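You operate a simulated robot arm through the tools that you are given. There is no shell and no other tool. Be economical: measure what you need, move in short steps, check, and stop when the job is done.

You are at the controls of a simulated two-armed robot. One attempt, no reset.

JOB
Put the steel kettle on its plate and heat it to 80 C.
Fine: lid shut.

Only the result counts: the job must be done as asked and must still hold three seconds after the hand-in. Knocking over, shifting, dropping, spilling or breaking anything else fails it. Lids that push on must go on centred and level and be pressed home; caps that screw on are set level and turned clockwise until they are tight.

ROBOT AND FRAMES
Two 7-joint arms with three-finger grippers on one trunk, on a base that drives. Base frame: it is fixed to the floor where the robot stands at the start and does not move with it; the origin is under the middle of the robot, x ahead of it, y to its left, z up. Units: mm, degrees, N and s.
The left shoulder is at the start at [70, 165, 1138], the right one opposite. With the tool pointing down near the work surface each hand reaches from about 360 to 880 mm from the robot's upright axis, wherever it stands, measured 20 degrees to its own side. Places, roughly: fill key [600, 200, 800]; pot key [600, 200, 800]; power key [600, 300, 800]; right plate [700, 0, 800]; steel kettle lid [700, -200, 1000]; warm key [600, 0, 800]. Payload 3.91 kg a hand.
Tool frame (each hand has its own): the origin (TCP) lies between the finger pads and is the grasp point; the fingertips stand 30 mm ahead of it; z points along the fingers, y is the line along which they close. The gripper opens to 116 mm. The gripper's body begins 73 mm behind the TCP.
Orientation is told as [roll, pitch, yaw] about the base's x, y, z axes, in that order, counted from this pose: with the fingers straight down and closing along the base's y, the tool's x points along the base's -x, its y along +y and its z along -z.

CONTROLS
- The arms move only by the tool nudge_tool. It takes "left_increments", "right_increments" or both (then of equal length, played together; a hand with none holds still); each is text: rows parted by semicolons, each of 7 numbers parted by spaces: the shift along the tool's x, y, z in mm, then the turn, a rotation vector about the tool's x, y, z in degrees, then the opening, from 0 (shut) to 1 (fully open). In form: x y z ax ay az jaw; .... A call has 1 to 10 rows; each row shifts and turns the commanded pose from where the row before left it, along the tool's axes as they then stand. Each row takes 0.2 s and may step no farther than 50 mm and 8.6 degrees from the row before; otherwise, or with a gripper value out of range, the whole call is refused. Where a pose cannot be reached the arm comes as near as it can. A force on the tool above 40 N (or 10 N above the force at the start of the call, whichever is more), or a blocked arm, ends the call early, and 0.2 s more pass. Each finger travels about 153 mm/s and halts on what it meets, pressing with about 27 N; the grip force reading is that of the motor and also rises with nothing between the fingers. The clock runs only during rows and for 0.2 s after the last one: add rows that do not move to give the fingers time. The reply holds the time, the measured pose of the TCP, the force on the tool along the base axes, the opening and the grip force, in the units named above and with some noise, with the torque about the TCP (base axes, N m) and any sound that the robot's microphone picked up.
- Cameras (640 x 400 px; columns grow to the right, rows downward): "scene" is now at [138.2, 2.4, 1453.9]; the picture's right is [0.01, -1.00, 0.00], its down [-0.58, -0.01, -0.81] and it looks along [0.81, 0.01, -0.58] (base axes); focal length 276 px, centre (320, 200). "left" rides on the left gripper at [75, 17, -88] in its tool frame; the picture's right is [-0.22, 0.97, 0.00], its down [-0.70, -0.16, -0.70] and it looks along [-0.68, -0.16, 0.71] (tool axes); focal length 247 px, centre (320, 200). "right" rides on the right gripper at [52, 56, -88] in its tool frame; the picture's right is [-0.73, 0.68, 0.00], its down [-0.49, -0.52, -0.70] and it looks along [-0.48, -0.51, 0.71] (tool axes); focal length 247 px, centre (320, 200). There is no depth. A picture from a camera that has moved, and an enlarged one, comes with that camera's place and axes in the base frame and with its lens.
- snapshot(camera): a new picture of that camera. It takes no simulated time.
- raise_lower(by): slides the trunk up (or, below 0, down) by that many mm; the arms and the scene camera ride with it, the base frame stays. It gives what a move gives, with no picture.
- drive_base(legs): drives the robot by 1 to 6 legs, each [ahead, left, turn to the left] in mm, mm and degrees, along the robot's own axes; the way and the turn of a leg run together, so that a leg with both is an arc; at most 1500 mm and 180 degrees a leg. The arms and the cameras ride along, it lands a little off, and it stops where it bumps. It gives what a move gives.
- turn_head(pan, tilt): turns the head with the scene camera to pan (to the left, within 86 degrees either way) and tilt (down, from -29 to 69), counted from straight ahead of the robot. It gives what a move gives.
- inspect(camera, box): a new picture of the part [left, top, right, bottom] of that camera's present view, enlarged. It takes no simulated time.
- finish_job(): hands the job in; it is judged then, once.

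Go step by step. Nothing tells you exact positions but the pictures and the camera data: compare them with the known pose of the tool, close in by small moves and look again before you grip or let go. The budget is 120 turns and 108 pictures, counting those below and the enlarged ones. Unless the task says otherwise, let go and move clear before handing in, and close with one line.

The tools are called after "Emit:" as a command line: name --argument value ..., lists and objects as JSON in quotes. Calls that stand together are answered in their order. nudge_tool: Moves the arms, as the interface text tells. Its arguments: {"type":"object","properties":{"left_increments":{"type":"string"},"right_increments":{"type":"string"}},"required":[]} The other tools are called the same way: raise_lower (by) slides the trunk up or down; drive_base (legs) drives the base; turn_head (pan, tilt) turns the head that bears the scene camera; snapshot (camera) takes a picture; inspect (camera, box) takes an enlarged picture of a part of a camera's view; finish_job () hands the job in.

At the start:

```text
clock: 0.0
left_tcp_pos: [679.8, 204.9, 1207.9]
left_ee_rot: [0.0, 0.0, 0.0]
left_ft_force: [0.1, 0.2, -0.1]
left_torque: [0.0, 0.02, -0.02]
left_width: 115.8
left_grip_force: 0.1
right_tcp_pos: [463.2, -223.1, 1212.5]
right_ee_rot: [0.1, -0.1, 0.1]
right_ft_force: [1.0, 0.0, 0.5]
right_torque: [-0.03, 0.01, -0.01]
right_width: 115.7
right_grip_force: 0.1
trunk travel left (down, up): [-675.0, 165.0]
robot x, y, heading: [1.5, -1.6, -0.1]
head pan, tilt: [0.6, 35.5]
```

scene: 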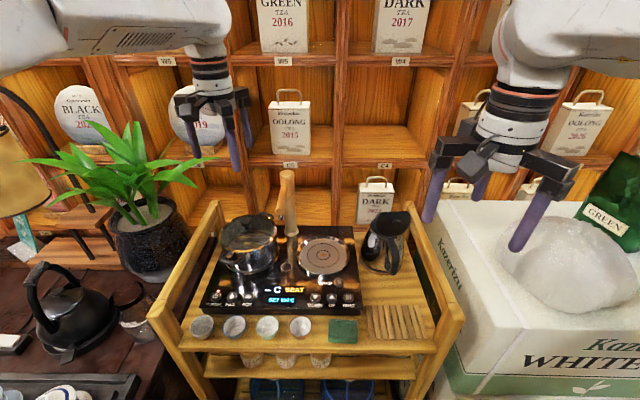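
right: 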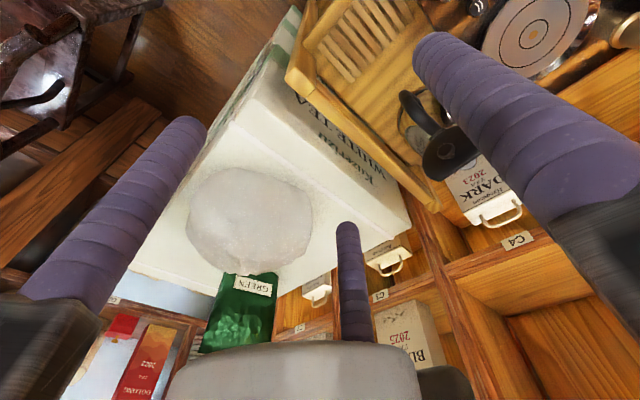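
left: 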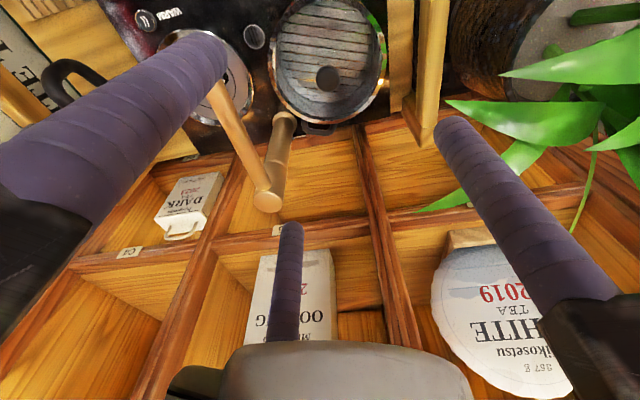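

I see a tea trolley with a double heater (glass pot on the left, empty right plate), and a dark kettle to the right of it. I'll look closer at the panel and the kettle first.

Emit:
inspect --camera "scene" --box '[190, 270, 370, 345]'

Emit:
inspect --camera "scene" --box '[290, 190, 450, 290]'

Emit:
inspect --camera "scene" --box '[190, 160, 350, 260]'

```text
3.56 times, centred on (280, 308) of scene
camera zoom: at [138.2, 2.4, 1453.9], right [0.01, -1.0, 0.0], down [-0.58, -0.01, -0.81], along [0.81, 0.01, -0.58], focal length 982 px, centre (462, -182)
```

zoom: 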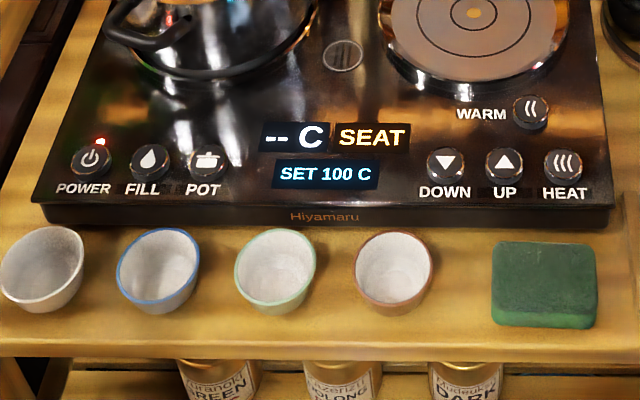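

```text
4.00 times, centred on (370, 240) of scene
camera zoom: at [138.2, 2.4, 1453.9], right [0.01, -1.0, 0.0], down [-0.58, -0.01, -0.81], along [0.81, 0.01, -0.58], focal length 1105 px, centre (120, 40)
```

zoom: 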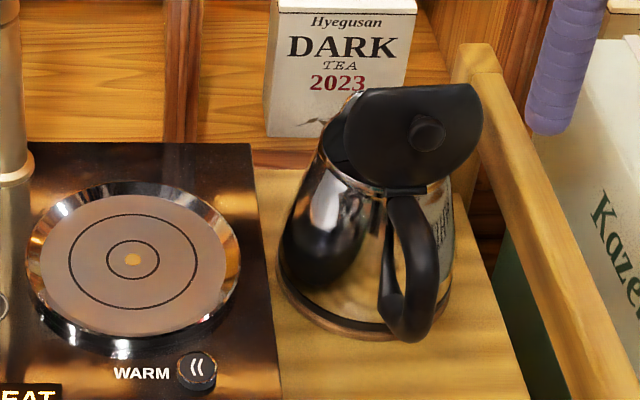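

```text
4.00 times, centred on (270, 210) of scene
camera zoom: at [138.2, 2.4, 1453.9], right [0.01, -1.0, 0.0], down [-0.58, -0.01, -0.81], along [0.81, 0.01, -0.58], focal length 1105 px, centre (520, 160)
```

zoom: 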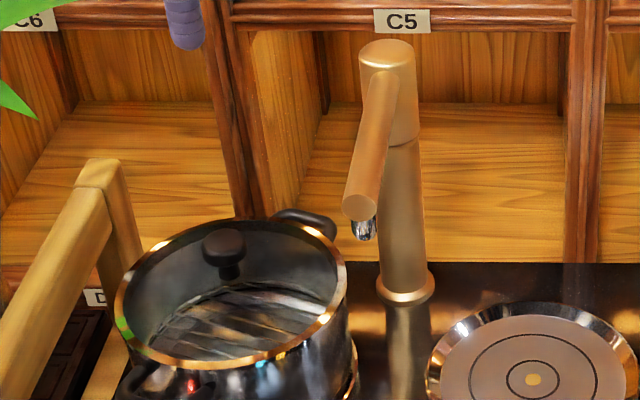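

The kettle stands right of the heater with its lid open and hinged on the handle side. I'll look into it through the hand cameras.

Emit:
inspect --camera "right" --box '[380, 60, 540, 220]'

Emit:
nudge_tool --left_increments "0 -50 0 0 0 0 1;0 -50 0 0 0 0 1;0 -50 0 0 0 0 1;0 -50 0 0 0 0 1;0 0 0 0 0 0 1"

Emit:
snapshot --camera "left"

```text
2.50 times, centred on (460, 140) of right
camera zoom: at [409.6, -166.9, 1300.3], right [0.73, 0.68, 0.0], down [0.49, -0.52, 0.7], along [0.48, -0.51, -0.71], focal length 617 px, centre (-30, 350)
```

zoom: 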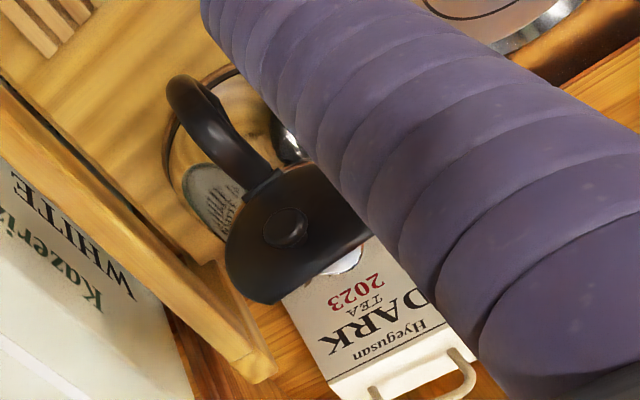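

```text
clock: 1.2
left_tcp_pos: [682.7, 6.3, 1207.0]
left_ee_rot: [0.0, 0.0, 0.0]
left_ft_force: [-0.8, 0.5, 0.3]
left_torque: [-0.06, 0.01, 0.0]
left_width: 115.9
left_grip_force: 0.0
right_tcp_pos: [462.5, -221.5, 1212.8]
right_ee_rot: [-0.1, 0.0, 0.1]
right_ft_force: [0.5, 0.2, 1.2]
right_torque: [-0.02, -0.01, 0.0]
right_width: 116.2
right_grip_force: 0.1
trunk travel left (down, up): [-675.0, 165.0]
robot x, y, heading: [1.7, 2.2, -0.1]
head pan, tilt: [0.6, 35.5]
```

```text
100 pictures are left
camera left: at [607.5, 24.7, 1295.1], right [0.22, 0.97, 0.0], down [0.7, -0.16, 0.7], along [0.68, -0.16, -0.71], focal length 247 px, centre (320, 200)
```

left: 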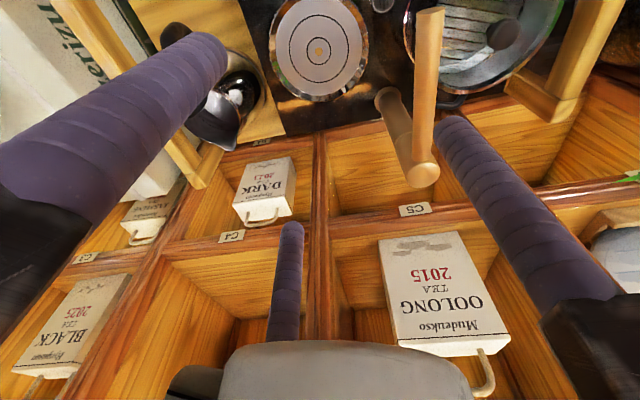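

The right plate triangulates to about (711, 0, 842). I'll move the right hand over the kettle with its camera tilted to look straight down into it.

Emit:
nudge_tool --right_increments "-45 0 0 0 0 0 1;-45 0 0 0 0 0 1;-45 0 0 0 0 0 1;-45 0 0 0 0 0 1;0 0 0 -5.84 5.48 0 1;0 0 0 -5.84 5.48 0 1;0 0 0 -5.84 5.48 0 1;0 0 0 -5.84 5.48 0 1;0 0 0 0 0 0 1" --left_increments "0 40 0 0 0 0 1;0 40 0 0 0 0 1;0 40 0 0 0 0 1;0 40 0 0 0 0 1;0 40 0 0 0 0 1;0 0 0 0 0 0 1;0 0 0 0 0 0 1;0 0 0 0 0 0 1;0 0 0 0 0 0 1"

Emit:
snapshot --camera "right"

```text
clock: 3.2
left_tcp_pos: [681.4, 204.6, 1207.3]
left_ee_rot: [0.1, -0.1, -0.1]
left_ft_force: [-0.5, 0.1, 0.7]
left_torque: [-0.02, -0.02, -0.01]
left_width: 116.1
left_grip_force: 0.0
right_tcp_pos: [642.0, -221.9, 1213.0]
right_ee_rot: [24.7, 21.3, 4.8]
right_ft_force: [-0.1, -0.2, 0.1]
right_torque: [-0.01, -0.01, -0.02]
right_width: 116.0
right_grip_force: 0.1
trunk travel left (down, up): [-675.0, 165.0]
robot x, y, heading: [-2.7, -1.0, -0.1]
head pan, tilt: [0.6, 35.5]
```

```text
99 pictures are left
camera right: at [629.2, -209.1, 1328.1], right [0.73, 0.68, 0.0], down [0.67, -0.71, 0.21], along [0.15, -0.16, -0.98], focal length 247 px, centre (320, 200)
```

right: 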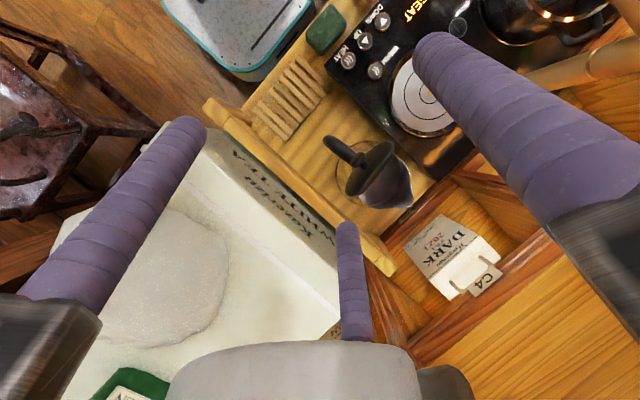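

Emit:
inspect --camera "right" --box '[310, 110, 440, 220]'

Emit:
inspect --camera "scene" --box '[340, 190, 440, 290]'

```text
3.64 times, centred on (375, 165) of right
camera zoom: at [629.2, -209.1, 1328.1], right [0.73, 0.68, 0.0], down [0.67, -0.71, 0.21], along [0.15, -0.16, -0.98], focal length 898 px, centre (120, 327)
```

zoom: 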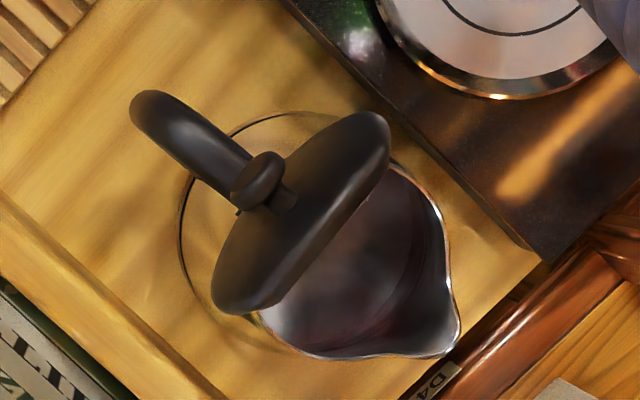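

```text
4.00 times, centred on (390, 240) of scene
camera zoom: at [137.6, 2.8, 1453.9], right [0.01, -1.0, 0.0], down [-0.58, -0.01, -0.81], along [0.81, 0.01, -0.58], focal length 1105 px, centre (40, 40)
```

zoom: 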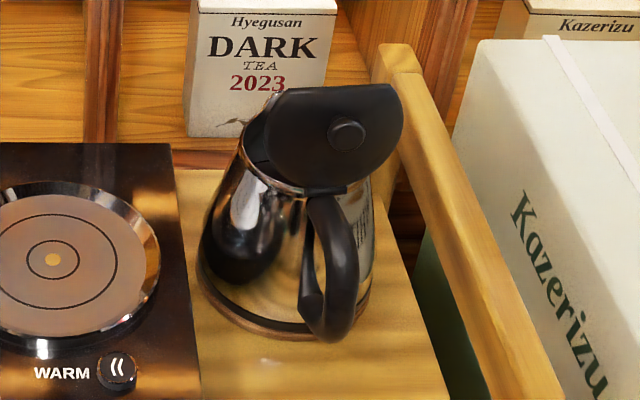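

The kettle's base is near (735, -182, 800), radius about 69 mm. The handle points at the robot and the open lid stands upright at x≈685, z≈940–1030. I'll square the right hand, close the fingers and come down in front of the lid.

Emit:
nudge_tool --right_increments "0 0 0 5.84 -5.48 0 0.5;0 0 0 5.84 -5.48 0 0;0 0 0 5.84 -5.48 0 0;0 0 0 5.84 -5.48 0 0;45 18 0 0 0 0 0;0 19 40 0 0 0 0;0 0 45 0 0 0 0;0 0 45 0 0 0 0;0 0 40 0 0 0 0;0 0 0 0 0 0 0"

Emit:
inspect --camera "scene" --box '[300, 140, 460, 290]'

Emit:
snapshot --camera "right"

```text
clock: 5.4
left_tcp_pos: [679.6, 204.3, 1207.3]
left_ee_rot: [0.0, -0.1, 0.0]
left_ft_force: [-0.8, 0.5, 0.6]
left_torque: [-0.02, 0.01, 0.01]
left_width: 116.0
left_grip_force: 0.1
right_tcp_pos: [597.8, -185.6, 1042.0]
right_ee_rot: [-0.1, -0.1, 0.1]
right_ft_force: [-0.8, -0.1, 0.5]
right_torque: [-0.01, 0.02, -0.02]
right_width: 9.3
right_grip_force: 26.8
trunk travel left (down, up): [-675.0, 165.0]
robot x, y, heading: [2.2, -0.8, 0.1]
head pan, tilt: [0.6, 35.5]
```

```text
2.67 times, centred on (380, 215) of scene
camera zoom: at [137.3, 2.4, 1454.0], right [0.01, -1.0, 0.0], down [-0.58, -0.01, -0.81], along [0.81, 0.01, -0.58], focal length 737 px, centre (160, 160)
```

zoom: 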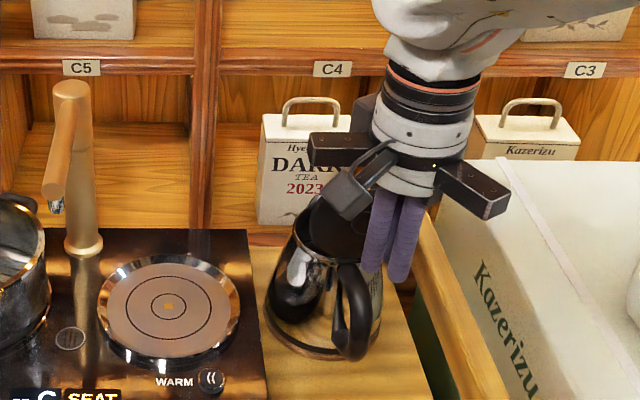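

```text
95 pictures are left
camera right: at [545.2, -130.0, 1130.1], right [0.73, 0.68, 0.0], down [0.49, -0.52, 0.7], along [0.48, -0.51, -0.71], focal length 247 px, centre (320, 200)
```

right: 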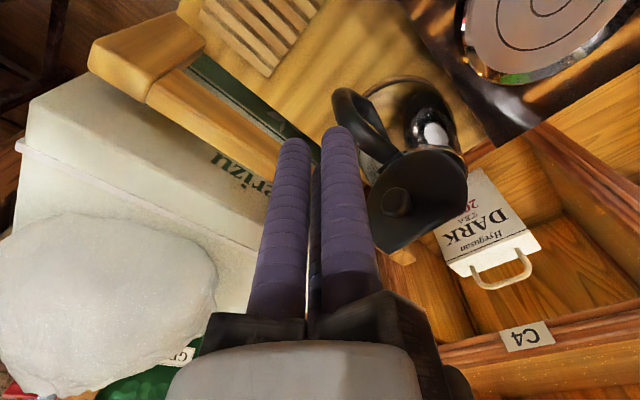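

The knob is at about (685, -189, 990) and the fingertips are at z≈1012, just above it. I'll push forward gently to swing the lid over.

Emit:
nudge_tool --right_increments "-25 0 0 0 0 0 0;-25 0 0 0 0 0 0;-20 0 0 0 0 0 0;-15 0 0 0 0 0 0;-15 0 0 0 0 0 0;-15 0 5 0 0 0 0;-15 0 5 0 0 0 0;0 0 0 0 0 0 0"

Emit:
inspect --camera "scene" --box '[300, 140, 460, 290]'

Emit:
snapshot --camera "right"

```text
clock: 7.2
left_tcp_pos: [680.3, 204.6, 1207.6]
left_ee_rot: [0.0, 0.0, -0.1]
left_ft_force: [0.2, 0.3, 1.0]
left_torque: [0.01, -0.01, 0.01]
left_width: 116.0
left_grip_force: 0.1
right_tcp_pos: [725.2, -185.9, 1033.3]
right_ee_rot: [0.1, -0.2, 0.2]
right_ft_force: [0.3, -0.1, -0.2]
right_torque: [0.0, 0.0, 0.04]
right_width: 9.4
right_grip_force: 27.3
trunk travel left (down, up): [-675.0, 165.0]
robot x, y, heading: [0.6, -1.1, 0.0]
head pan, tilt: [0.6, 35.5]
```

```text
2.67 times, centred on (380, 215) of scene
camera zoom: at [137.6, 2.5, 1453.9], right [0.01, -1.0, 0.0], down [-0.58, -0.01, -0.81], along [0.81, 0.01, -0.58], focal length 737 px, centre (160, 160)
```

zoom: 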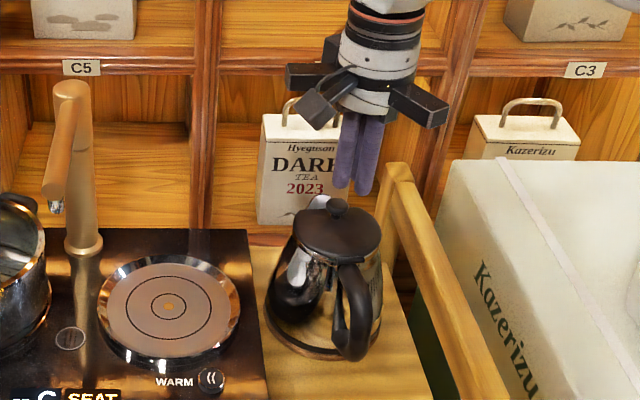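

```text
93 pictures are left
camera right: at [674.1, -129.8, 1120.7], right [0.73, 0.68, 0.0], down [0.49, -0.52, 0.7], along [0.48, -0.51, -0.71], focal length 247 px, centre (320, 200)
```

right: 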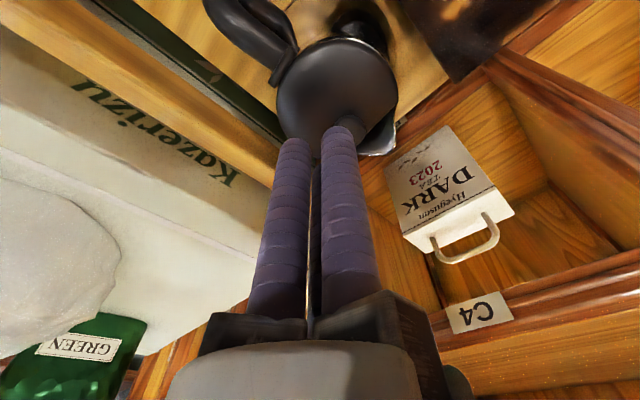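

The lid swung over and appears shut. I'll check the seam, then press it home at the knob.

Emit:
inspect --camera "scene" --box '[360, 205, 410, 245]'

Emit:
inspect --camera "right" --box '[240, 0, 440, 170]'

```text
10.00 times, centred on (385, 225) of scene
camera zoom: at [137.6, 2.5, 1453.9], right [0.01, -1.0, 0.0], down [-0.58, -0.01, -0.81], along [0.81, 0.01, -0.58], focal length 2763 px, centre (-330, -50)
```

zoom: 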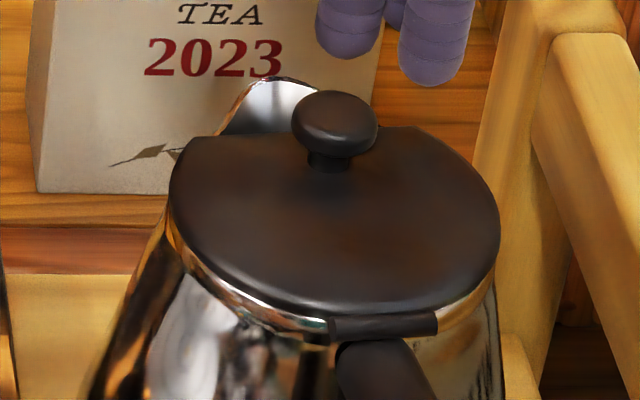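

```text
2.35 times, centred on (340, 85) of right
camera zoom: at [674.1, -129.8, 1120.7], right [0.73, 0.68, 0.0], down [0.49, -0.52, 0.7], along [0.48, -0.51, -0.71], focal length 581 px, centre (273, 471)
```

zoom: 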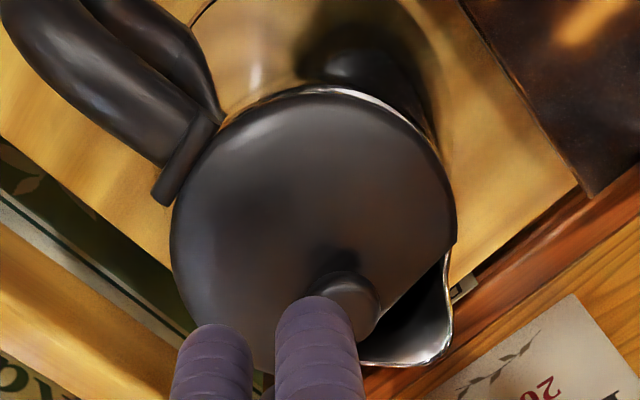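

The lid looks seated, with its knob at about (749, -179, 959). I'll press lightly down on it.

Emit:
nudge_tool --right_increments "-12 4 0 0 0 0 0;-12 3 0 0 0 0 0;0 0 20 0 0 0 0;0 0 14 0 0 0 0;0 0 5 0 0 0 0;0 0 4 0 0 0 0;0 0 4 0 0 0 0;0 0 4 0 0 0 0"

Emit:
inspect --camera "scene" --box '[340, 190, 430, 250]'

```text
clock: 9.1
left_tcp_pos: [677.8, 203.8, 1208.2]
left_ee_rot: [0.1, -0.1, -0.1]
left_ft_force: [0.7, 0.3, -0.3]
left_torque: [0.02, 0.0, 0.0]
left_width: 116.1
left_grip_force: 0.1
right_tcp_pos: [753.2, -178.9, 992.2]
right_ee_rot: [0.1, -1.0, -0.1]
right_ft_force: [-8.9, 1.7, 21.2]
right_torque: [-0.07, 0.49, -0.11]
right_width: 9.2
right_grip_force: 26.7
trunk travel left (down, up): [-675.0, 165.0]
robot x, y, heading: [0.6, 0.6, -0.1]
head pan, tilt: [0.6, 35.5]
stopped in row 8 (right hand): the force on the tool passed its limit at 41 N (the readings are from after the stop); the commanded pose is now the measured one
```

```text
6.67 times, centred on (385, 220) of scene
camera zoom: at [135.6, 3.0, 1454.0], right [0.01, -1.0, 0.0], down [-0.58, -0.01, -0.82], along [0.82, 0.01, -0.58], focal length 1842 px, centre (-113, 67)
```

zoom: 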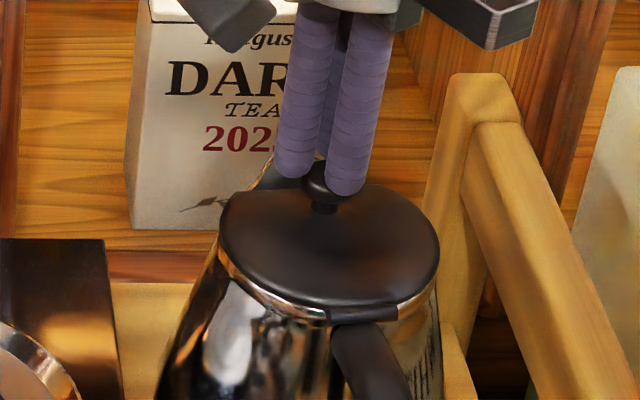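

The lid is pressed home (41 N on the knob). I'll back the right hand off and turn the left hand so its camera sees the handle's profile from the side.

Emit:
nudge_tool --right_increments "0 0 -30 0 0 0 0;0 0 -40 0 0 0 0;0 0 -40 0 0 0 0;45 0 -10 0 0 0 0;45 0 0 0 0 0 0;45 0 0 0 0 0 0;45 0 0 0 0 0 1;45 0 0 0 0 0 1;45 0 0 0 0 0 1;0 0 0 0 0 0 1" --left_increments "0 0 10 0 0 8.5 1;0 0 10 0 0 8.5 1;0 0 10 0 0 8.5 1;0 0 10 0 0 8.5 1;0 0 0 0 0 8.5 1;0 0 0 0 0 8.5 1;0 0 0 0 0 8.5 1;0 0 0 0 0 8.5 1;0 0 0 0 0 8.5 1;0 0 0 0 0 8.5 1"

Emit:
snapshot --camera "left"

```text
clock: 11.3
left_tcp_pos: [680.9, 202.1, 1166.3]
left_ee_rot: [0.0, 0.1, -85.2]
left_ft_force: [0.4, -0.6, 0.1]
left_torque: [0.04, -0.02, 0.03]
left_width: 116.0
left_grip_force: 0.1
right_tcp_pos: [482.3, -183.2, 1102.9]
right_ee_rot: [0.1, -0.7, 0.1]
right_ft_force: [-0.2, -0.4, -0.7]
right_torque: [0.02, 0.02, 0.01]
right_width: 115.9
right_grip_force: 0.0
trunk travel left (down, up): [-675.0, 165.0]
robot x, y, heading: [1.8, 0.3, 0.3]
head pan, tilt: [0.6, 35.5]
```

```text
89 pictures are left
camera left: at [692.3, 278.0, 1255.0], right [0.99, -0.14, 0.0], down [-0.1, -0.71, 0.7], along [-0.1, -0.69, -0.72], focal length 247 px, centre (320, 200)
```

left: 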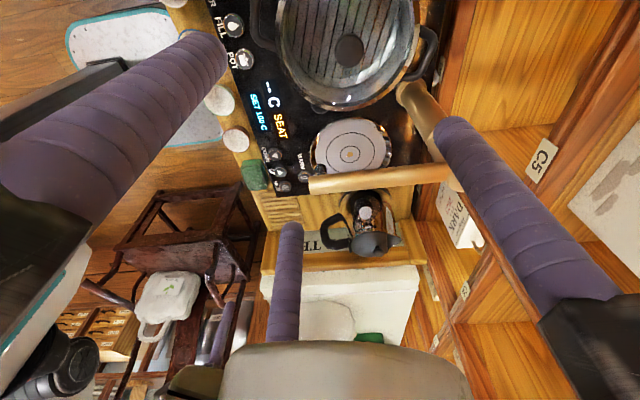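

Emit:
inspect --camera "left" --box '[300, 180, 420, 280]'

Emit:
inspect --camera "left" --box '[200, 0, 400, 200]'

```text
4.00 times, centred on (360, 230) of left
camera zoom: at [692.3, 278.0, 1255.0], right [0.99, -0.14, 0.0], down [-0.1, -0.71, 0.7], along [-0.1, -0.69, -0.72], focal length 988 px, centre (160, 80)
```

zoom: 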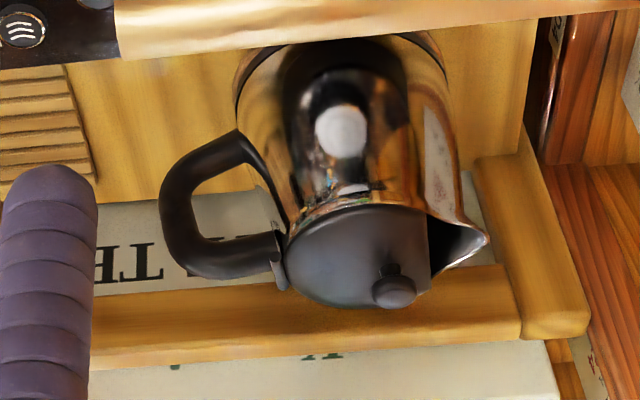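

```text
2.00 times, centred on (300, 100) of left
camera zoom: at [692.3, 278.0, 1255.0], right [0.99, -0.14, 0.0], down [-0.1, -0.71, 0.7], along [-0.1, -0.69, -0.72], focal length 494 px, centre (360, 400)
```

zoom: 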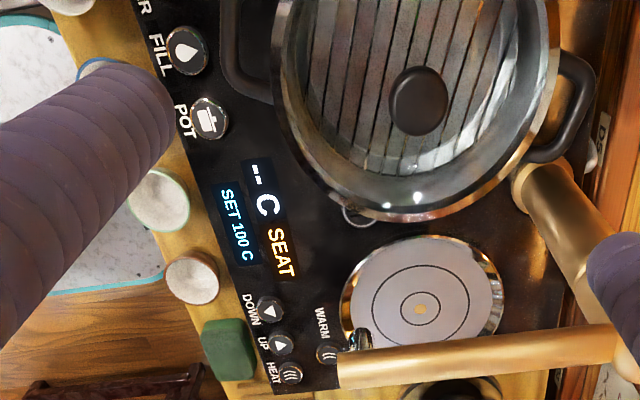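

The handle is a loop of about 55 × 75 mm. Gripping from above with vertical fingers spanning its upper and lower bars should resist tilting. I'll hover over it at about (652, -197), yaw 15°.

Emit:
nudge_tool --right_increments "-42 -7 0 0 0 0 1;-42 -7 0 0 0 0 1;-42 0 0 0 0 0 1;-44 0 0 0 0 0 1;0 0 30 0 0 -7.5 0.7;0 0 30 0 0 -7.5 0.7;0 0 33 0 0 0 0.7;0 0 0 0 0 0 0.7"

Emit:
snapshot --camera "right"

Emit:
inspect --camera "scene" --box '[330, 160, 450, 290]'

Emit:
inspect --camera "left" --box '[290, 180, 410, 280]'

```text
clock: 13.1
left_tcp_pos: [679.7, 204.2, 1167.9]
left_ee_rot: [0.0, 0.0, -85.0]
left_ft_force: [0.0, 0.2, 0.6]
left_torque: [0.0, 0.02, 0.01]
left_width: 116.0
left_grip_force: 0.1
right_tcp_pos: [654.2, -190.2, 1012.6]
right_ee_rot: [-0.1, -0.7, 15.2]
right_ft_force: [-0.3, -0.4, 0.7]
right_torque: [0.03, 0.0, 0.01]
right_width: 81.3
right_grip_force: 0.1
trunk travel left (down, up): [-675.0, 165.0]
robot x, y, heading: [-2.4, -1.6, 0.2]
head pan, tilt: [0.6, 35.5]
```

```text
86 pictures are left
camera right: at [587.8, -150.0, 1100.3], right [0.53, 0.85, 0.01], down [0.6, -0.38, 0.71], along [0.6, -0.37, -0.71], focal length 247 px, centre (320, 200)
```

right: 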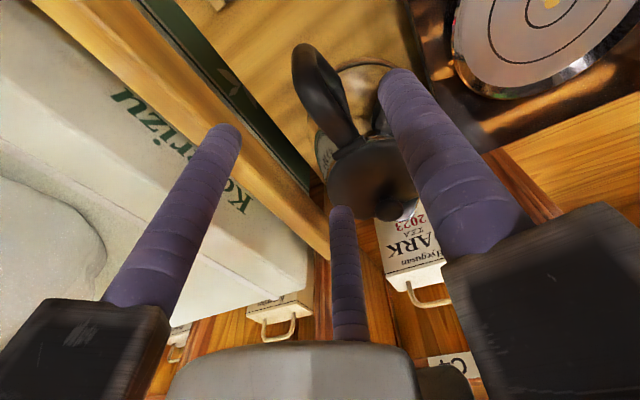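

```text
3.08 times, centred on (390, 225) of scene
camera zoom: at [137.2, 2.3, 1454.0], right [0.01, -1.0, 0.0], down [-0.58, -0.01, -0.81], along [0.81, 0.01, -0.58], focal length 850 px, centre (105, 123)
```

zoom: 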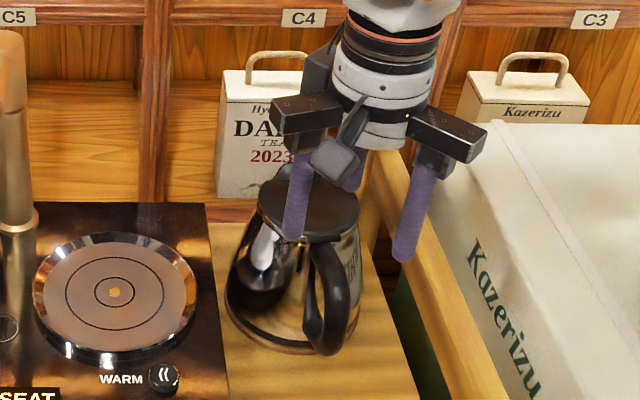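

```text
4.00 times, centred on (350, 230) of left
camera zoom: at [690.5, 280.7, 1255.5], right [0.99, -0.14, 0.0], down [-0.1, -0.71, 0.7], along [-0.1, -0.69, -0.71], focal length 988 px, centre (200, 80)
```

zoom: 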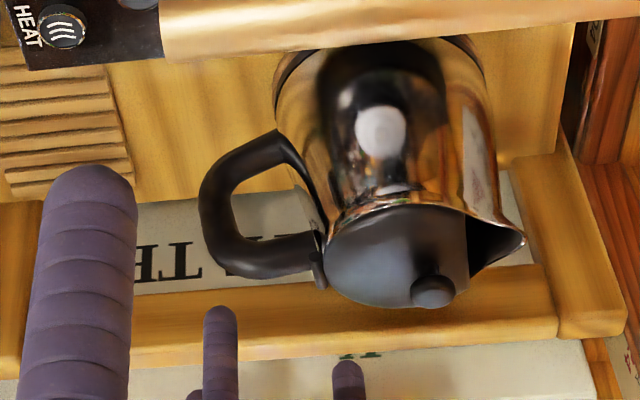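

The hand seems in fact to be three-fingered (120° apart), so a centred grip on the kettle's tapered body from above is more stable than holding the handle out to one side. I'll rise and look straight down to pin the kettle's axis.

Emit:
nudge_tool --right_increments "0 0 -40 0 0 0 1;0 0 -40 0 0 0 1;-10 0 -20 0 0 0 1;-10 0 0 -5.84 5.48 0 1;0 0 0 -5.84 5.48 0 1;0 0 0 -5.84 5.48 0 1;0 0 0 -5.84 5.48 0 1;0 0 0 -5.84 5.48 0 1;0 0 0 0 0 0 1"

Emit:
snapshot --camera "right"

```text
clock: 15.1
left_tcp_pos: [680.2, 204.0, 1167.7]
left_ee_rot: [0.0, 0.0, -84.9]
left_ft_force: [-0.7, 0.2, -0.2]
left_torque: [-0.02, 0.0, -0.01]
left_width: 116.3
left_grip_force: 0.0
right_tcp_pos: [672.2, -187.2, 1113.8]
right_ee_rot: [31.3, 25.4, 22.5]
right_ft_force: [-0.3, 1.0, 0.1]
right_torque: [0.02, 0.0, 0.0]
right_width: 115.8
right_grip_force: 0.1
trunk travel left (down, up): [-675.0, 165.0]
robot x, y, heading: [-0.1, 1.9, 0.0]
head pan, tilt: [0.6, 35.5]
```

```text
83 pictures are left
camera right: at [668.4, -186.0, 1229.9], right [0.53, 0.85, 0.01], down [0.84, -0.53, 0.09], along [0.08, -0.04, -1.0], focal length 247 px, centre (320, 200)
```

right: 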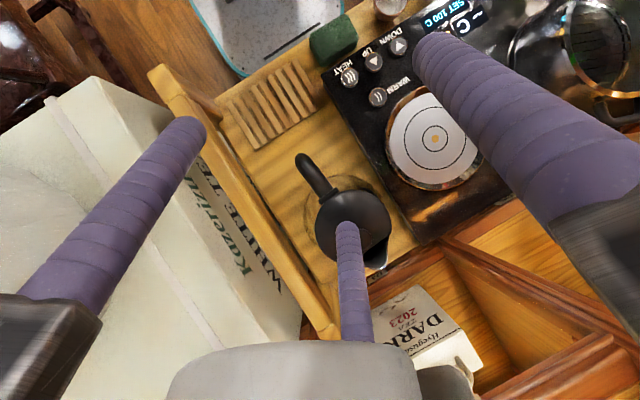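

Emit:
inspect --camera "right" --box '[280, 130, 420, 290]'

Emit:
inspect --camera "right" --box '[320, 10, 500, 210]'

```text
2.50 times, centred on (350, 210) of right
camera zoom: at [668.4, -186.0, 1229.9], right [0.53, 0.85, 0.01], down [0.84, -0.53, 0.09], along [0.08, -0.04, -1.0], focal length 617 px, centre (245, 175)
```

zoom: 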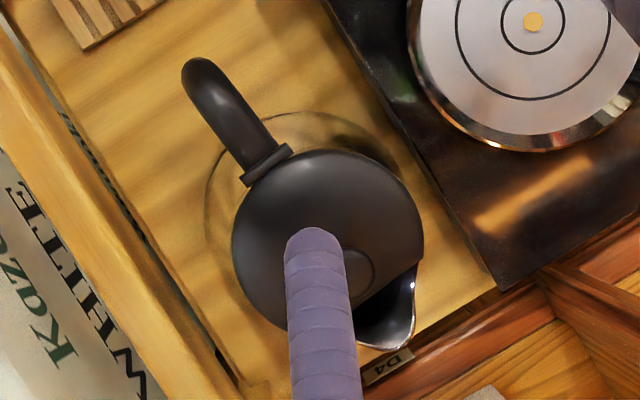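

```text
2.00 times, centred on (410, 110) of right
camera zoom: at [668.4, -186.0, 1229.9], right [0.53, 0.85, 0.01], down [0.84, -0.53, 0.09], along [0.08, -0.04, -1.0], focal length 494 px, centre (140, 380)
```

zoom: 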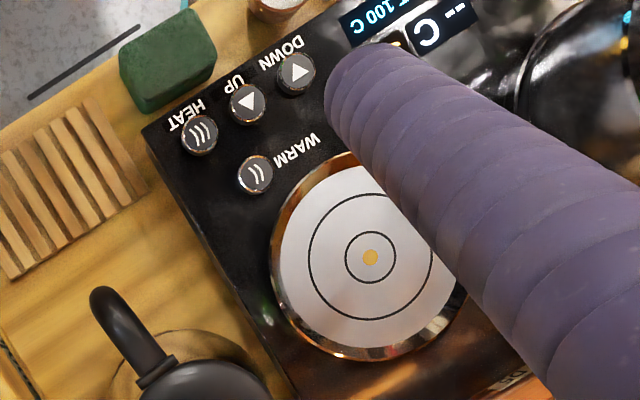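

The kettle axis comes out at about (742, -182), lid diameter 90, handle yaw about 6°; plate centre about (713, 0). I'll level the hand, turn it to about 3° yaw and hover above the kettle.

Emit:
nudge_tool --right_increments "0 0 0 5.84 -5.48 0 1;0 0 0 5.84 -5.48 0 1;0 0 0 5.84 -5.48 0 1;0 0 0 5.84 -5.48 0 1;0 0 0 5.84 -5.48 0 1;0 0 0 0 0 6 1;0 0 0 0 0 6 1;-35 3 25 0 0 0 1;-35 4 25 0 0 0 1;0 0 0 0 0 0 1"

Emit:
inspect --camera "scene" --box '[310, 120, 470, 280]'

Emit:
inspect --camera "left" --box '[290, 150, 450, 310]'

Emit:
snapshot --camera "right"

```text
clock: 17.3
left_tcp_pos: [677.8, 205.6, 1168.4]
left_ee_rot: [0.2, 0.0, -85.1]
left_ft_force: [-0.5, -0.1, -0.1]
left_torque: [0.0, -0.04, -0.01]
left_width: 115.9
left_grip_force: 0.0
right_tcp_pos: [739.8, -177.7, 1061.7]
right_ee_rot: [0.0, -0.8, 3.1]
right_ft_force: [-0.7, -0.3, -0.2]
right_torque: [0.0, -0.01, -0.03]
right_width: 115.9
right_grip_force: 0.1
trunk travel left (down, up): [-675.0, 165.0]
robot x, y, heading: [1.1, 3.7, -0.4]
head pan, tilt: [0.6, 35.5]
```

```text
2.50 times, centred on (390, 200) of scene
camera zoom: at [135.7, 2.6, 1454.2], right [0.01, -1.0, 0.0], down [-0.58, -0.01, -0.82], along [0.82, 0.01, -0.58], focal length 691 px, centre (145, 200)
```

zoom: 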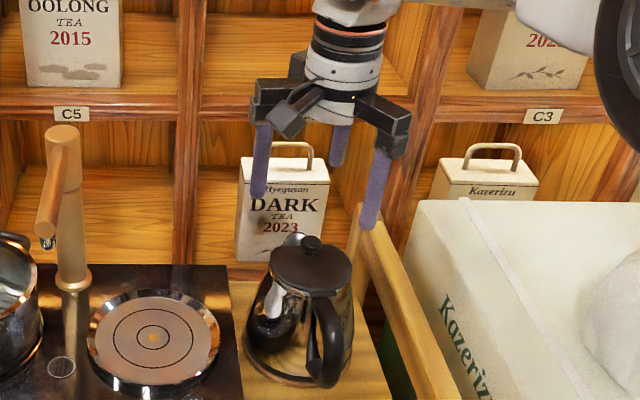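

```text
2.50 times, centred on (370, 230) of left
camera zoom: at [689.2, 281.0, 1256.4], right [0.99, -0.14, 0.0], down [-0.1, -0.71, 0.7], along [-0.1, -0.69, -0.71], focal length 617 px, centre (195, 125)
```

zoom: 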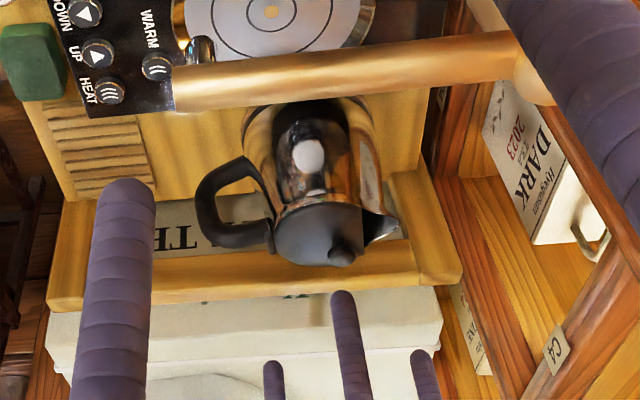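

```text
78 pictures are left
camera right: at [682.9, -124.0, 1149.2], right [0.7, 0.72, 0.01], down [0.5, -0.5, 0.71], along [0.51, -0.49, -0.71], focal length 247 px, centre (320, 200)
```

right: 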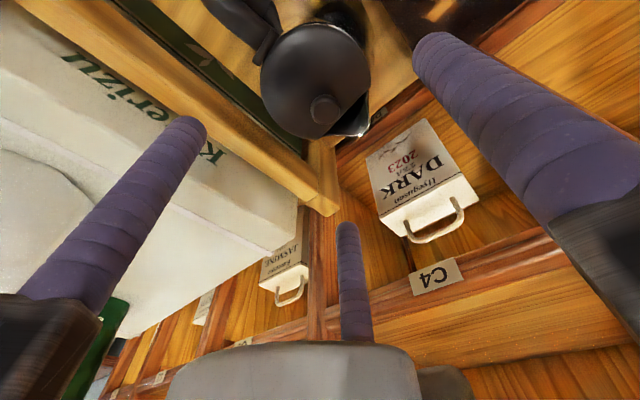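

The hand is well centred over the kettle (axis estimate 738, -178). I'll descend until the tips pass the lid and check.

Emit:
nudge_tool --right_increments "2 0 25 0 0.8 0 1;0 0 25 0 0 0 1;0 0 25 0 0 0 1;0 0 15 0 0 0 1;0 0 10 0 0 0 1;0 0 0 0 0 0 1"

Emit:
inspect --camera "scene" --box '[330, 150, 450, 270]'

Emit:
inspect --camera "left" --box '[310, 170, 430, 290]'

Emit:
snapshot --camera "right"

```text
clock: 18.7
left_tcp_pos: [681.9, 204.8, 1166.2]
left_ee_rot: [0.0, 0.0, -85.0]
left_ft_force: [0.1, -0.6, 1.2]
left_torque: [0.0, -0.01, -0.01]
left_width: 115.7
left_grip_force: 0.0
right_tcp_pos: [740.7, -177.9, 962.0]
right_ee_rot: [-0.1, 0.1, 3.0]
right_ft_force: [-0.7, 0.0, 0.1]
right_torque: [-0.02, -0.01, 0.02]
right_width: 116.0
right_grip_force: 0.0
trunk travel left (down, up): [-675.0, 165.0]
robot x, y, heading: [-1.0, 1.3, 0.0]
head pan, tilt: [0.6, 35.5]
```

```text
3.33 times, centred on (390, 210) of scene
camera zoom: at [138.6, 2.5, 1453.8], right [0.01, -1.0, 0.0], down [-0.58, -0.01, -0.81], along [0.81, 0.01, -0.58], focal length 921 px, centre (87, 167)
```

zoom: 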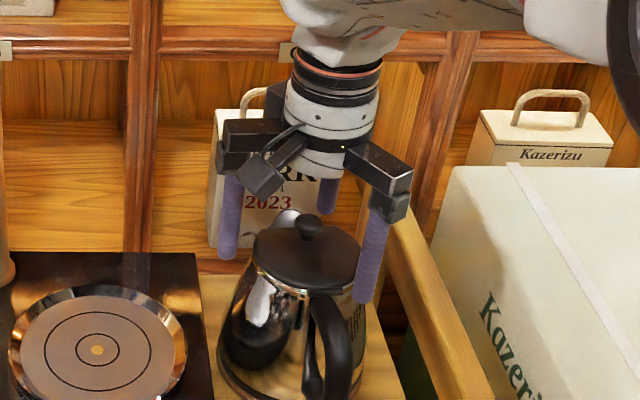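

```text
3.33 times, centred on (370, 230) of left
camera zoom: at [691.7, 280.9, 1254.7], right [0.99, -0.14, 0.0], down [-0.1, -0.71, 0.7], along [-0.1, -0.69, -0.71], focal length 823 px, centre (153, 100)
```

zoom: 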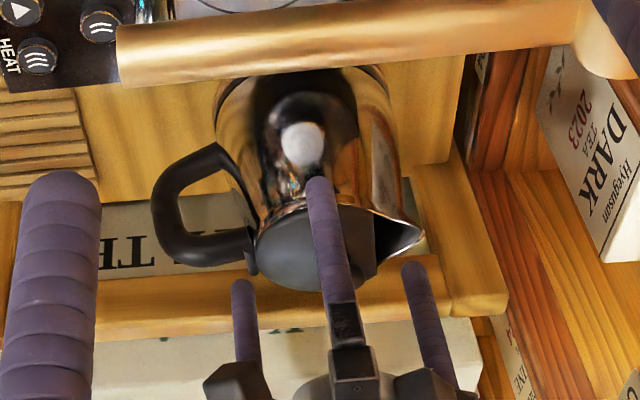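

```text
75 pictures are left
camera right: at [685.1, -124.9, 1051.0], right [0.69, 0.72, 0.0], down [0.52, -0.5, 0.7], along [0.5, -0.49, -0.72], focal length 247 px, centre (320, 200)
```

right: 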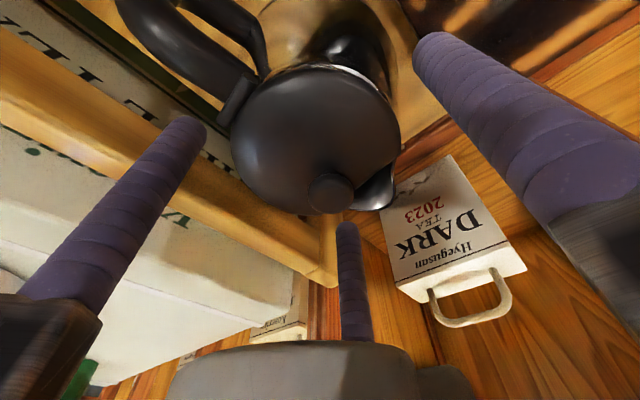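

All three fingers clear the lid and the tip centre projects onto the lid centre. I'll descend the last 42 mm and close on the body.

Emit:
nudge_tool --right_increments "0 0 10 0 0 0 1;0 0 10 0 0 0 1;0 0 10 0 0 0 1;0 0 6 0 0 0 1;0 0 6 0 0 0 1;0 0 0 0 0 0 1"

Emit:
inspect --camera "scene" --box '[330, 170, 450, 290]'

Emit:
inspect --camera "left" --box '[310, 170, 430, 290]'

Emit:
snapshot --camera "right"

```text
clock: 20.1
left_tcp_pos: [681.7, 205.4, 1166.9]
left_ee_rot: [-0.1, 0.0, -85.0]
left_ft_force: [1.2, -0.1, 0.9]
left_torque: [0.03, -0.01, -0.02]
left_width: 116.2
left_grip_force: 0.1
right_tcp_pos: [740.8, -177.9, 922.4]
right_ee_rot: [0.0, 0.3, 3.1]
right_ft_force: [-0.2, 0.1, -0.2]
right_torque: [0.0, -0.03, -0.01]
right_width: 116.1
right_grip_force: 0.0
trunk travel left (down, up): [-675.0, 165.0]
robot x, y, heading: [1.9, 1.1, -0.1]
head pan, tilt: [0.6, 35.5]
```

```text
3.33 times, centred on (390, 230) of scene
camera zoom: at [138.4, 2.5, 1453.9], right [0.01, -1.0, 0.0], down [-0.58, -0.01, -0.81], along [0.81, 0.01, -0.58], focal length 921 px, centre (87, 100)
```

zoom: 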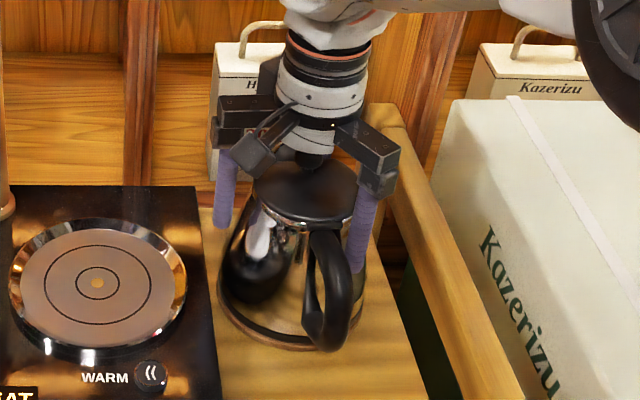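

```text
3.33 times, centred on (370, 230) of left
camera zoom: at [691.5, 280.9, 1254.9], right [0.99, -0.14, 0.0], down [-0.1, -0.71, 0.7], along [-0.1, -0.69, -0.71], focal length 823 px, centre (153, 100)
```

zoom: 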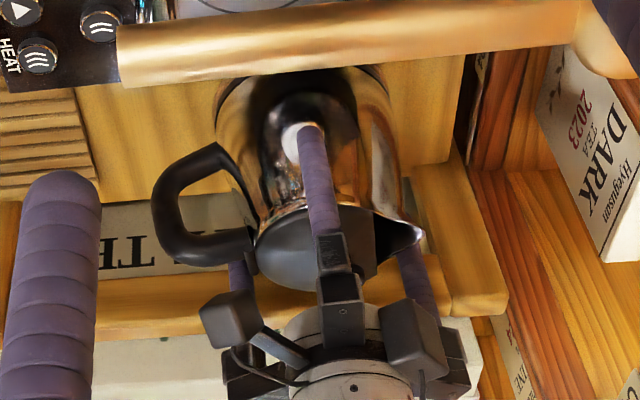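

```text
72 pictures are left
camera right: at [684.8, -124.0, 1009.7], right [0.69, 0.72, 0.0], down [0.52, -0.5, 0.7], along [0.5, -0.49, -0.72], focal length 247 px, centre (320, 200)
```

right: 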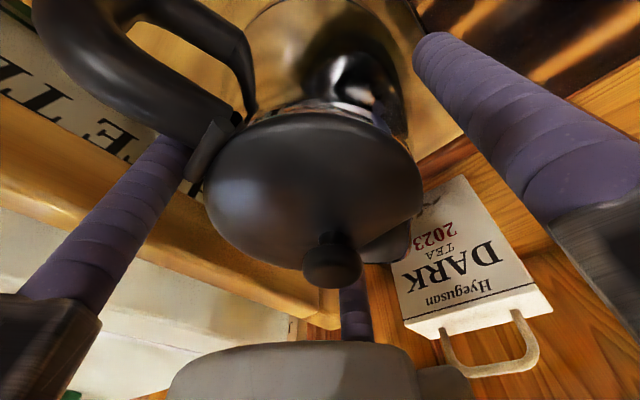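

No contact so far and there is room on every side. I'll close the fingers on the body.

Emit:
nudge_tool --right_increments "0 0 0 0 0 0 0.9;0 0 0 0 0 0 0.8;0 0 0 0 0 0 0.7;0 0 0 0 0 0 0.5;0 0 0 0 0 0 0;0 0 0 0 0 0 0"

Emit:
inspect --camera "scene" --box '[330, 170, 450, 290]'

Emit:
inspect --camera "left" --box '[310, 170, 430, 290]'

```text
clock: 21.5
left_tcp_pos: [681.2, 203.4, 1167.2]
left_ee_rot: [0.0, 0.0, -85.0]
left_ft_force: [0.6, -0.3, -0.1]
left_torque: [0.01, 0.0, 0.0]
left_width: 115.9
left_grip_force: 0.1
right_tcp_pos: [740.2, -179.3, 922.3]
right_ee_rot: [0.0, 0.1, 3.0]
right_ft_force: [2.6, -3.5, 6.1]
right_torque: [-0.37, -0.05, 0.04]
right_width: 107.5
right_grip_force: 27.2
trunk travel left (down, up): [-675.0, 165.0]
robot x, y, heading: [1.1, -2.4, 0.2]
head pan, tilt: [0.6, 35.5]
```

```text
3.33 times, centred on (390, 230) of scene
camera zoom: at [137.9, 2.2, 1454.0], right [0.01, -1.0, 0.0], down [-0.58, -0.01, -0.81], along [0.81, 0.01, -0.58], focal length 921 px, centre (87, 100)
```

zoom: 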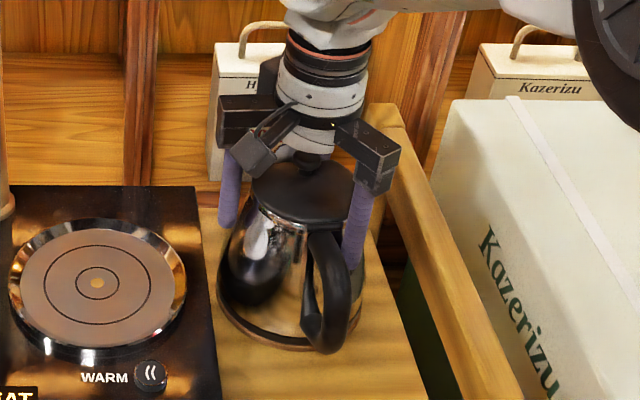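

```text
3.33 times, centred on (370, 230) of left
camera zoom: at [691.1, 280.6, 1255.2], right [0.99, -0.14, 0.0], down [-0.1, -0.71, 0.7], along [-0.1, -0.69, -0.71], focal length 823 px, centre (153, 100)
```

zoom: 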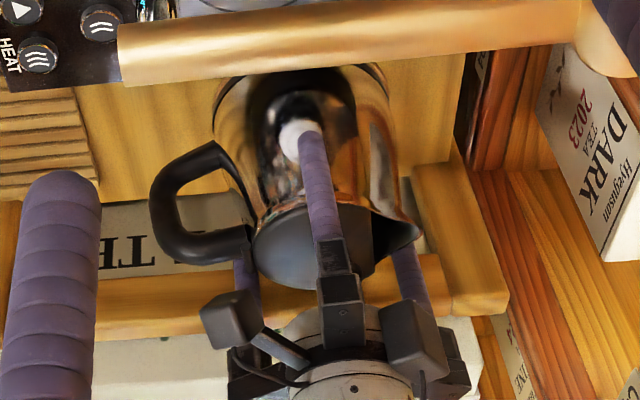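

The fingers closed on the body at 107.5 mm. I'll test-lift by about 10 mm.

Emit:
nudge_tool --right_increments "0 0 -3 0 0 0 0;0 0 -3 0 0 0 0;0 0 -4 0 0 0 0;0 0 0 0 0 0 0;0 0 0 0 0 0 0"

Emit:
inspect --camera "scene" --box '[330, 170, 450, 290]'

Emit:
inspect --camera "left" --box '[310, 170, 430, 290]'

```text
clock: 22.7
left_tcp_pos: [680.3, 204.9, 1167.8]
left_ee_rot: [0.0, -0.1, -85.0]
left_ft_force: [-0.9, 0.6, 0.2]
left_torque: [0.04, -0.04, 0.0]
left_width: 115.9
left_grip_force: 0.0
right_tcp_pos: [740.8, -176.8, 932.6]
right_ee_rot: [0.2, 0.2, 3.1]
right_ft_force: [-1.5, 2.2, -0.2]
right_torque: [0.1, 0.1, -0.01]
right_width: 100.5
right_grip_force: 26.7
trunk travel left (down, up): [-675.0, 165.0]
robot x, y, heading: [4.6, 2.0, -0.2]
head pan, tilt: [0.6, 35.5]
```

```text
3.33 times, centred on (390, 230) of scene
camera zoom: at [138.6, 2.7, 1453.8], right [0.01, -1.0, 0.0], down [-0.58, -0.01, -0.81], along [0.81, 0.01, -0.58], focal length 921 px, centre (87, 100)
```

zoom: 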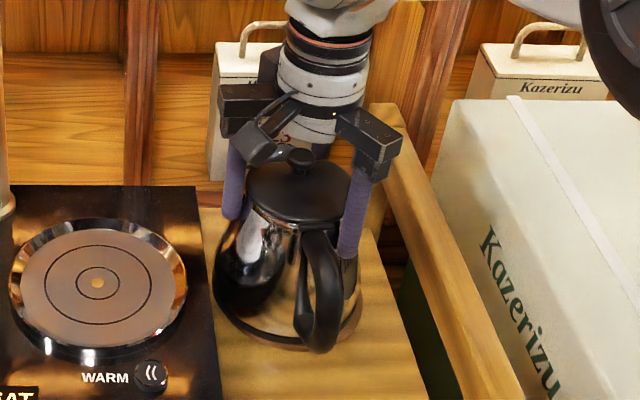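

```text
3.33 times, centred on (370, 230) of left
camera zoom: at [691.7, 281.2, 1254.6], right [0.99, -0.14, 0.0], down [-0.1, -0.71, 0.7], along [-0.1, -0.69, -0.71], focal length 823 px, centre (153, 100)
```

zoom: 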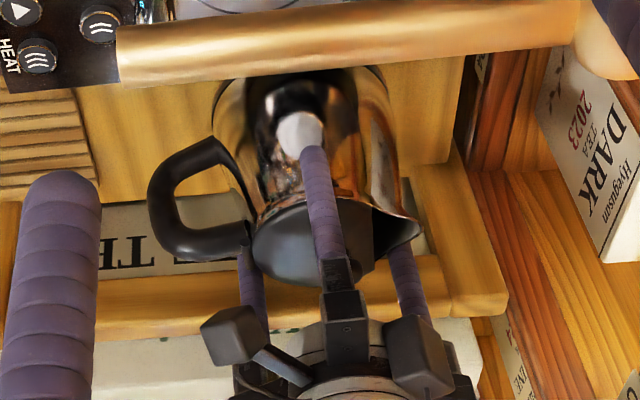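

The fingers slid up the cone, so a body grip won't hold and the handle is needed. I'll release and rise, then look at the kettle again.

Emit:
nudge_tool --right_increments "0 0 0 0 0 0 0.9;0 0 0 0 0 0 1;0 0 0 0 0 0 1;0 0 -30 0 0 0 1;0 0 -40 0 0 0 1;0 0 -30 0 0 0 1;45 20 0 0 0 0 1;15 18 0 0 0 0 1;0 0 0 0 0 0 1"

Emit:
inspect --camera "scene" --box '[330, 150, 450, 270]'

Emit:
inspect --camera "left" --box '[310, 170, 430, 290]'

Emit:
snapshot --camera "right"

```text
clock: 24.7
left_tcp_pos: [681.6, 203.6, 1167.0]
left_ee_rot: [-0.1, 0.0, -85.0]
left_ft_force: [0.0, 0.1, -0.3]
left_torque: [-0.01, -0.01, 0.02]
left_width: 116.1
left_grip_force: 0.0
right_tcp_pos: [677.1, -143.4, 1031.6]
right_ee_rot: [0.1, 0.2, 3.1]
right_ft_force: [0.0, -0.3, 0.1]
right_torque: [0.04, 0.03, -0.02]
right_width: 115.7
right_grip_force: 0.1
trunk travel left (down, up): [-675.0, 165.0]
robot x, y, heading: [1.4, 0.4, -0.2]
head pan, tilt: [0.6, 35.5]
```

```text
3.33 times, centred on (390, 210) of scene
camera zoom: at [139.5, 1.8, 1453.7], right [0.01, -1.0, 0.0], down [-0.58, -0.01, -0.81], along [0.81, 0.01, -0.58], focal length 921 px, centre (87, 167)
```

zoom: 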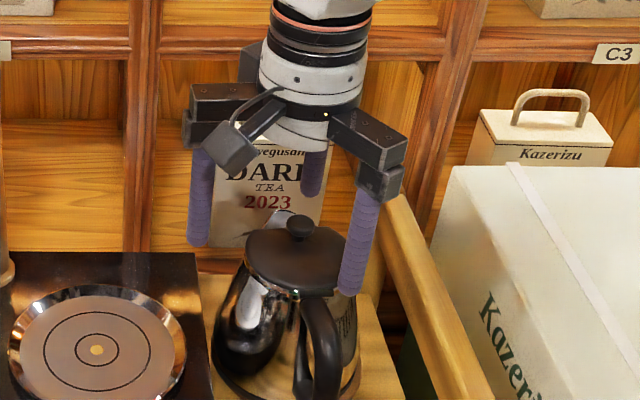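

```text
3.33 times, centred on (370, 230) of left
camera zoom: at [692.5, 280.2, 1254.3], right [0.99, -0.14, 0.0], down [-0.1, -0.71, 0.7], along [-0.1, -0.69, -0.71], focal length 823 px, centre (153, 100)
```

zoom: 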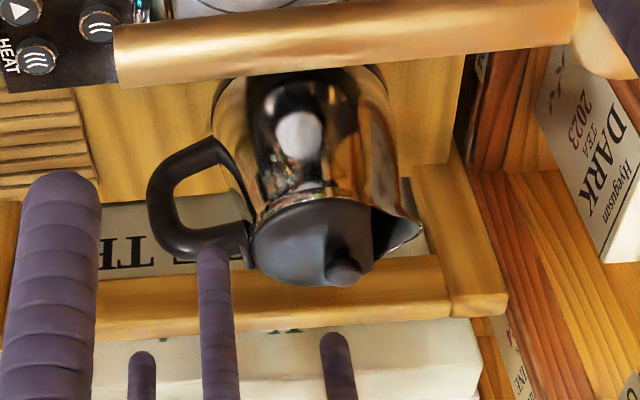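

```text
65 pictures are left
camera right: at [621.8, -89.9, 1119.4], right [0.69, 0.72, 0.0], down [0.52, -0.5, 0.7], along [0.5, -0.49, -0.72], focal length 247 px, centre (320, 200)
```

right: 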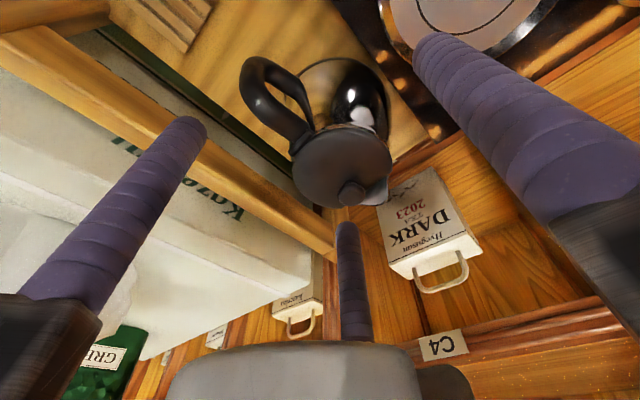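

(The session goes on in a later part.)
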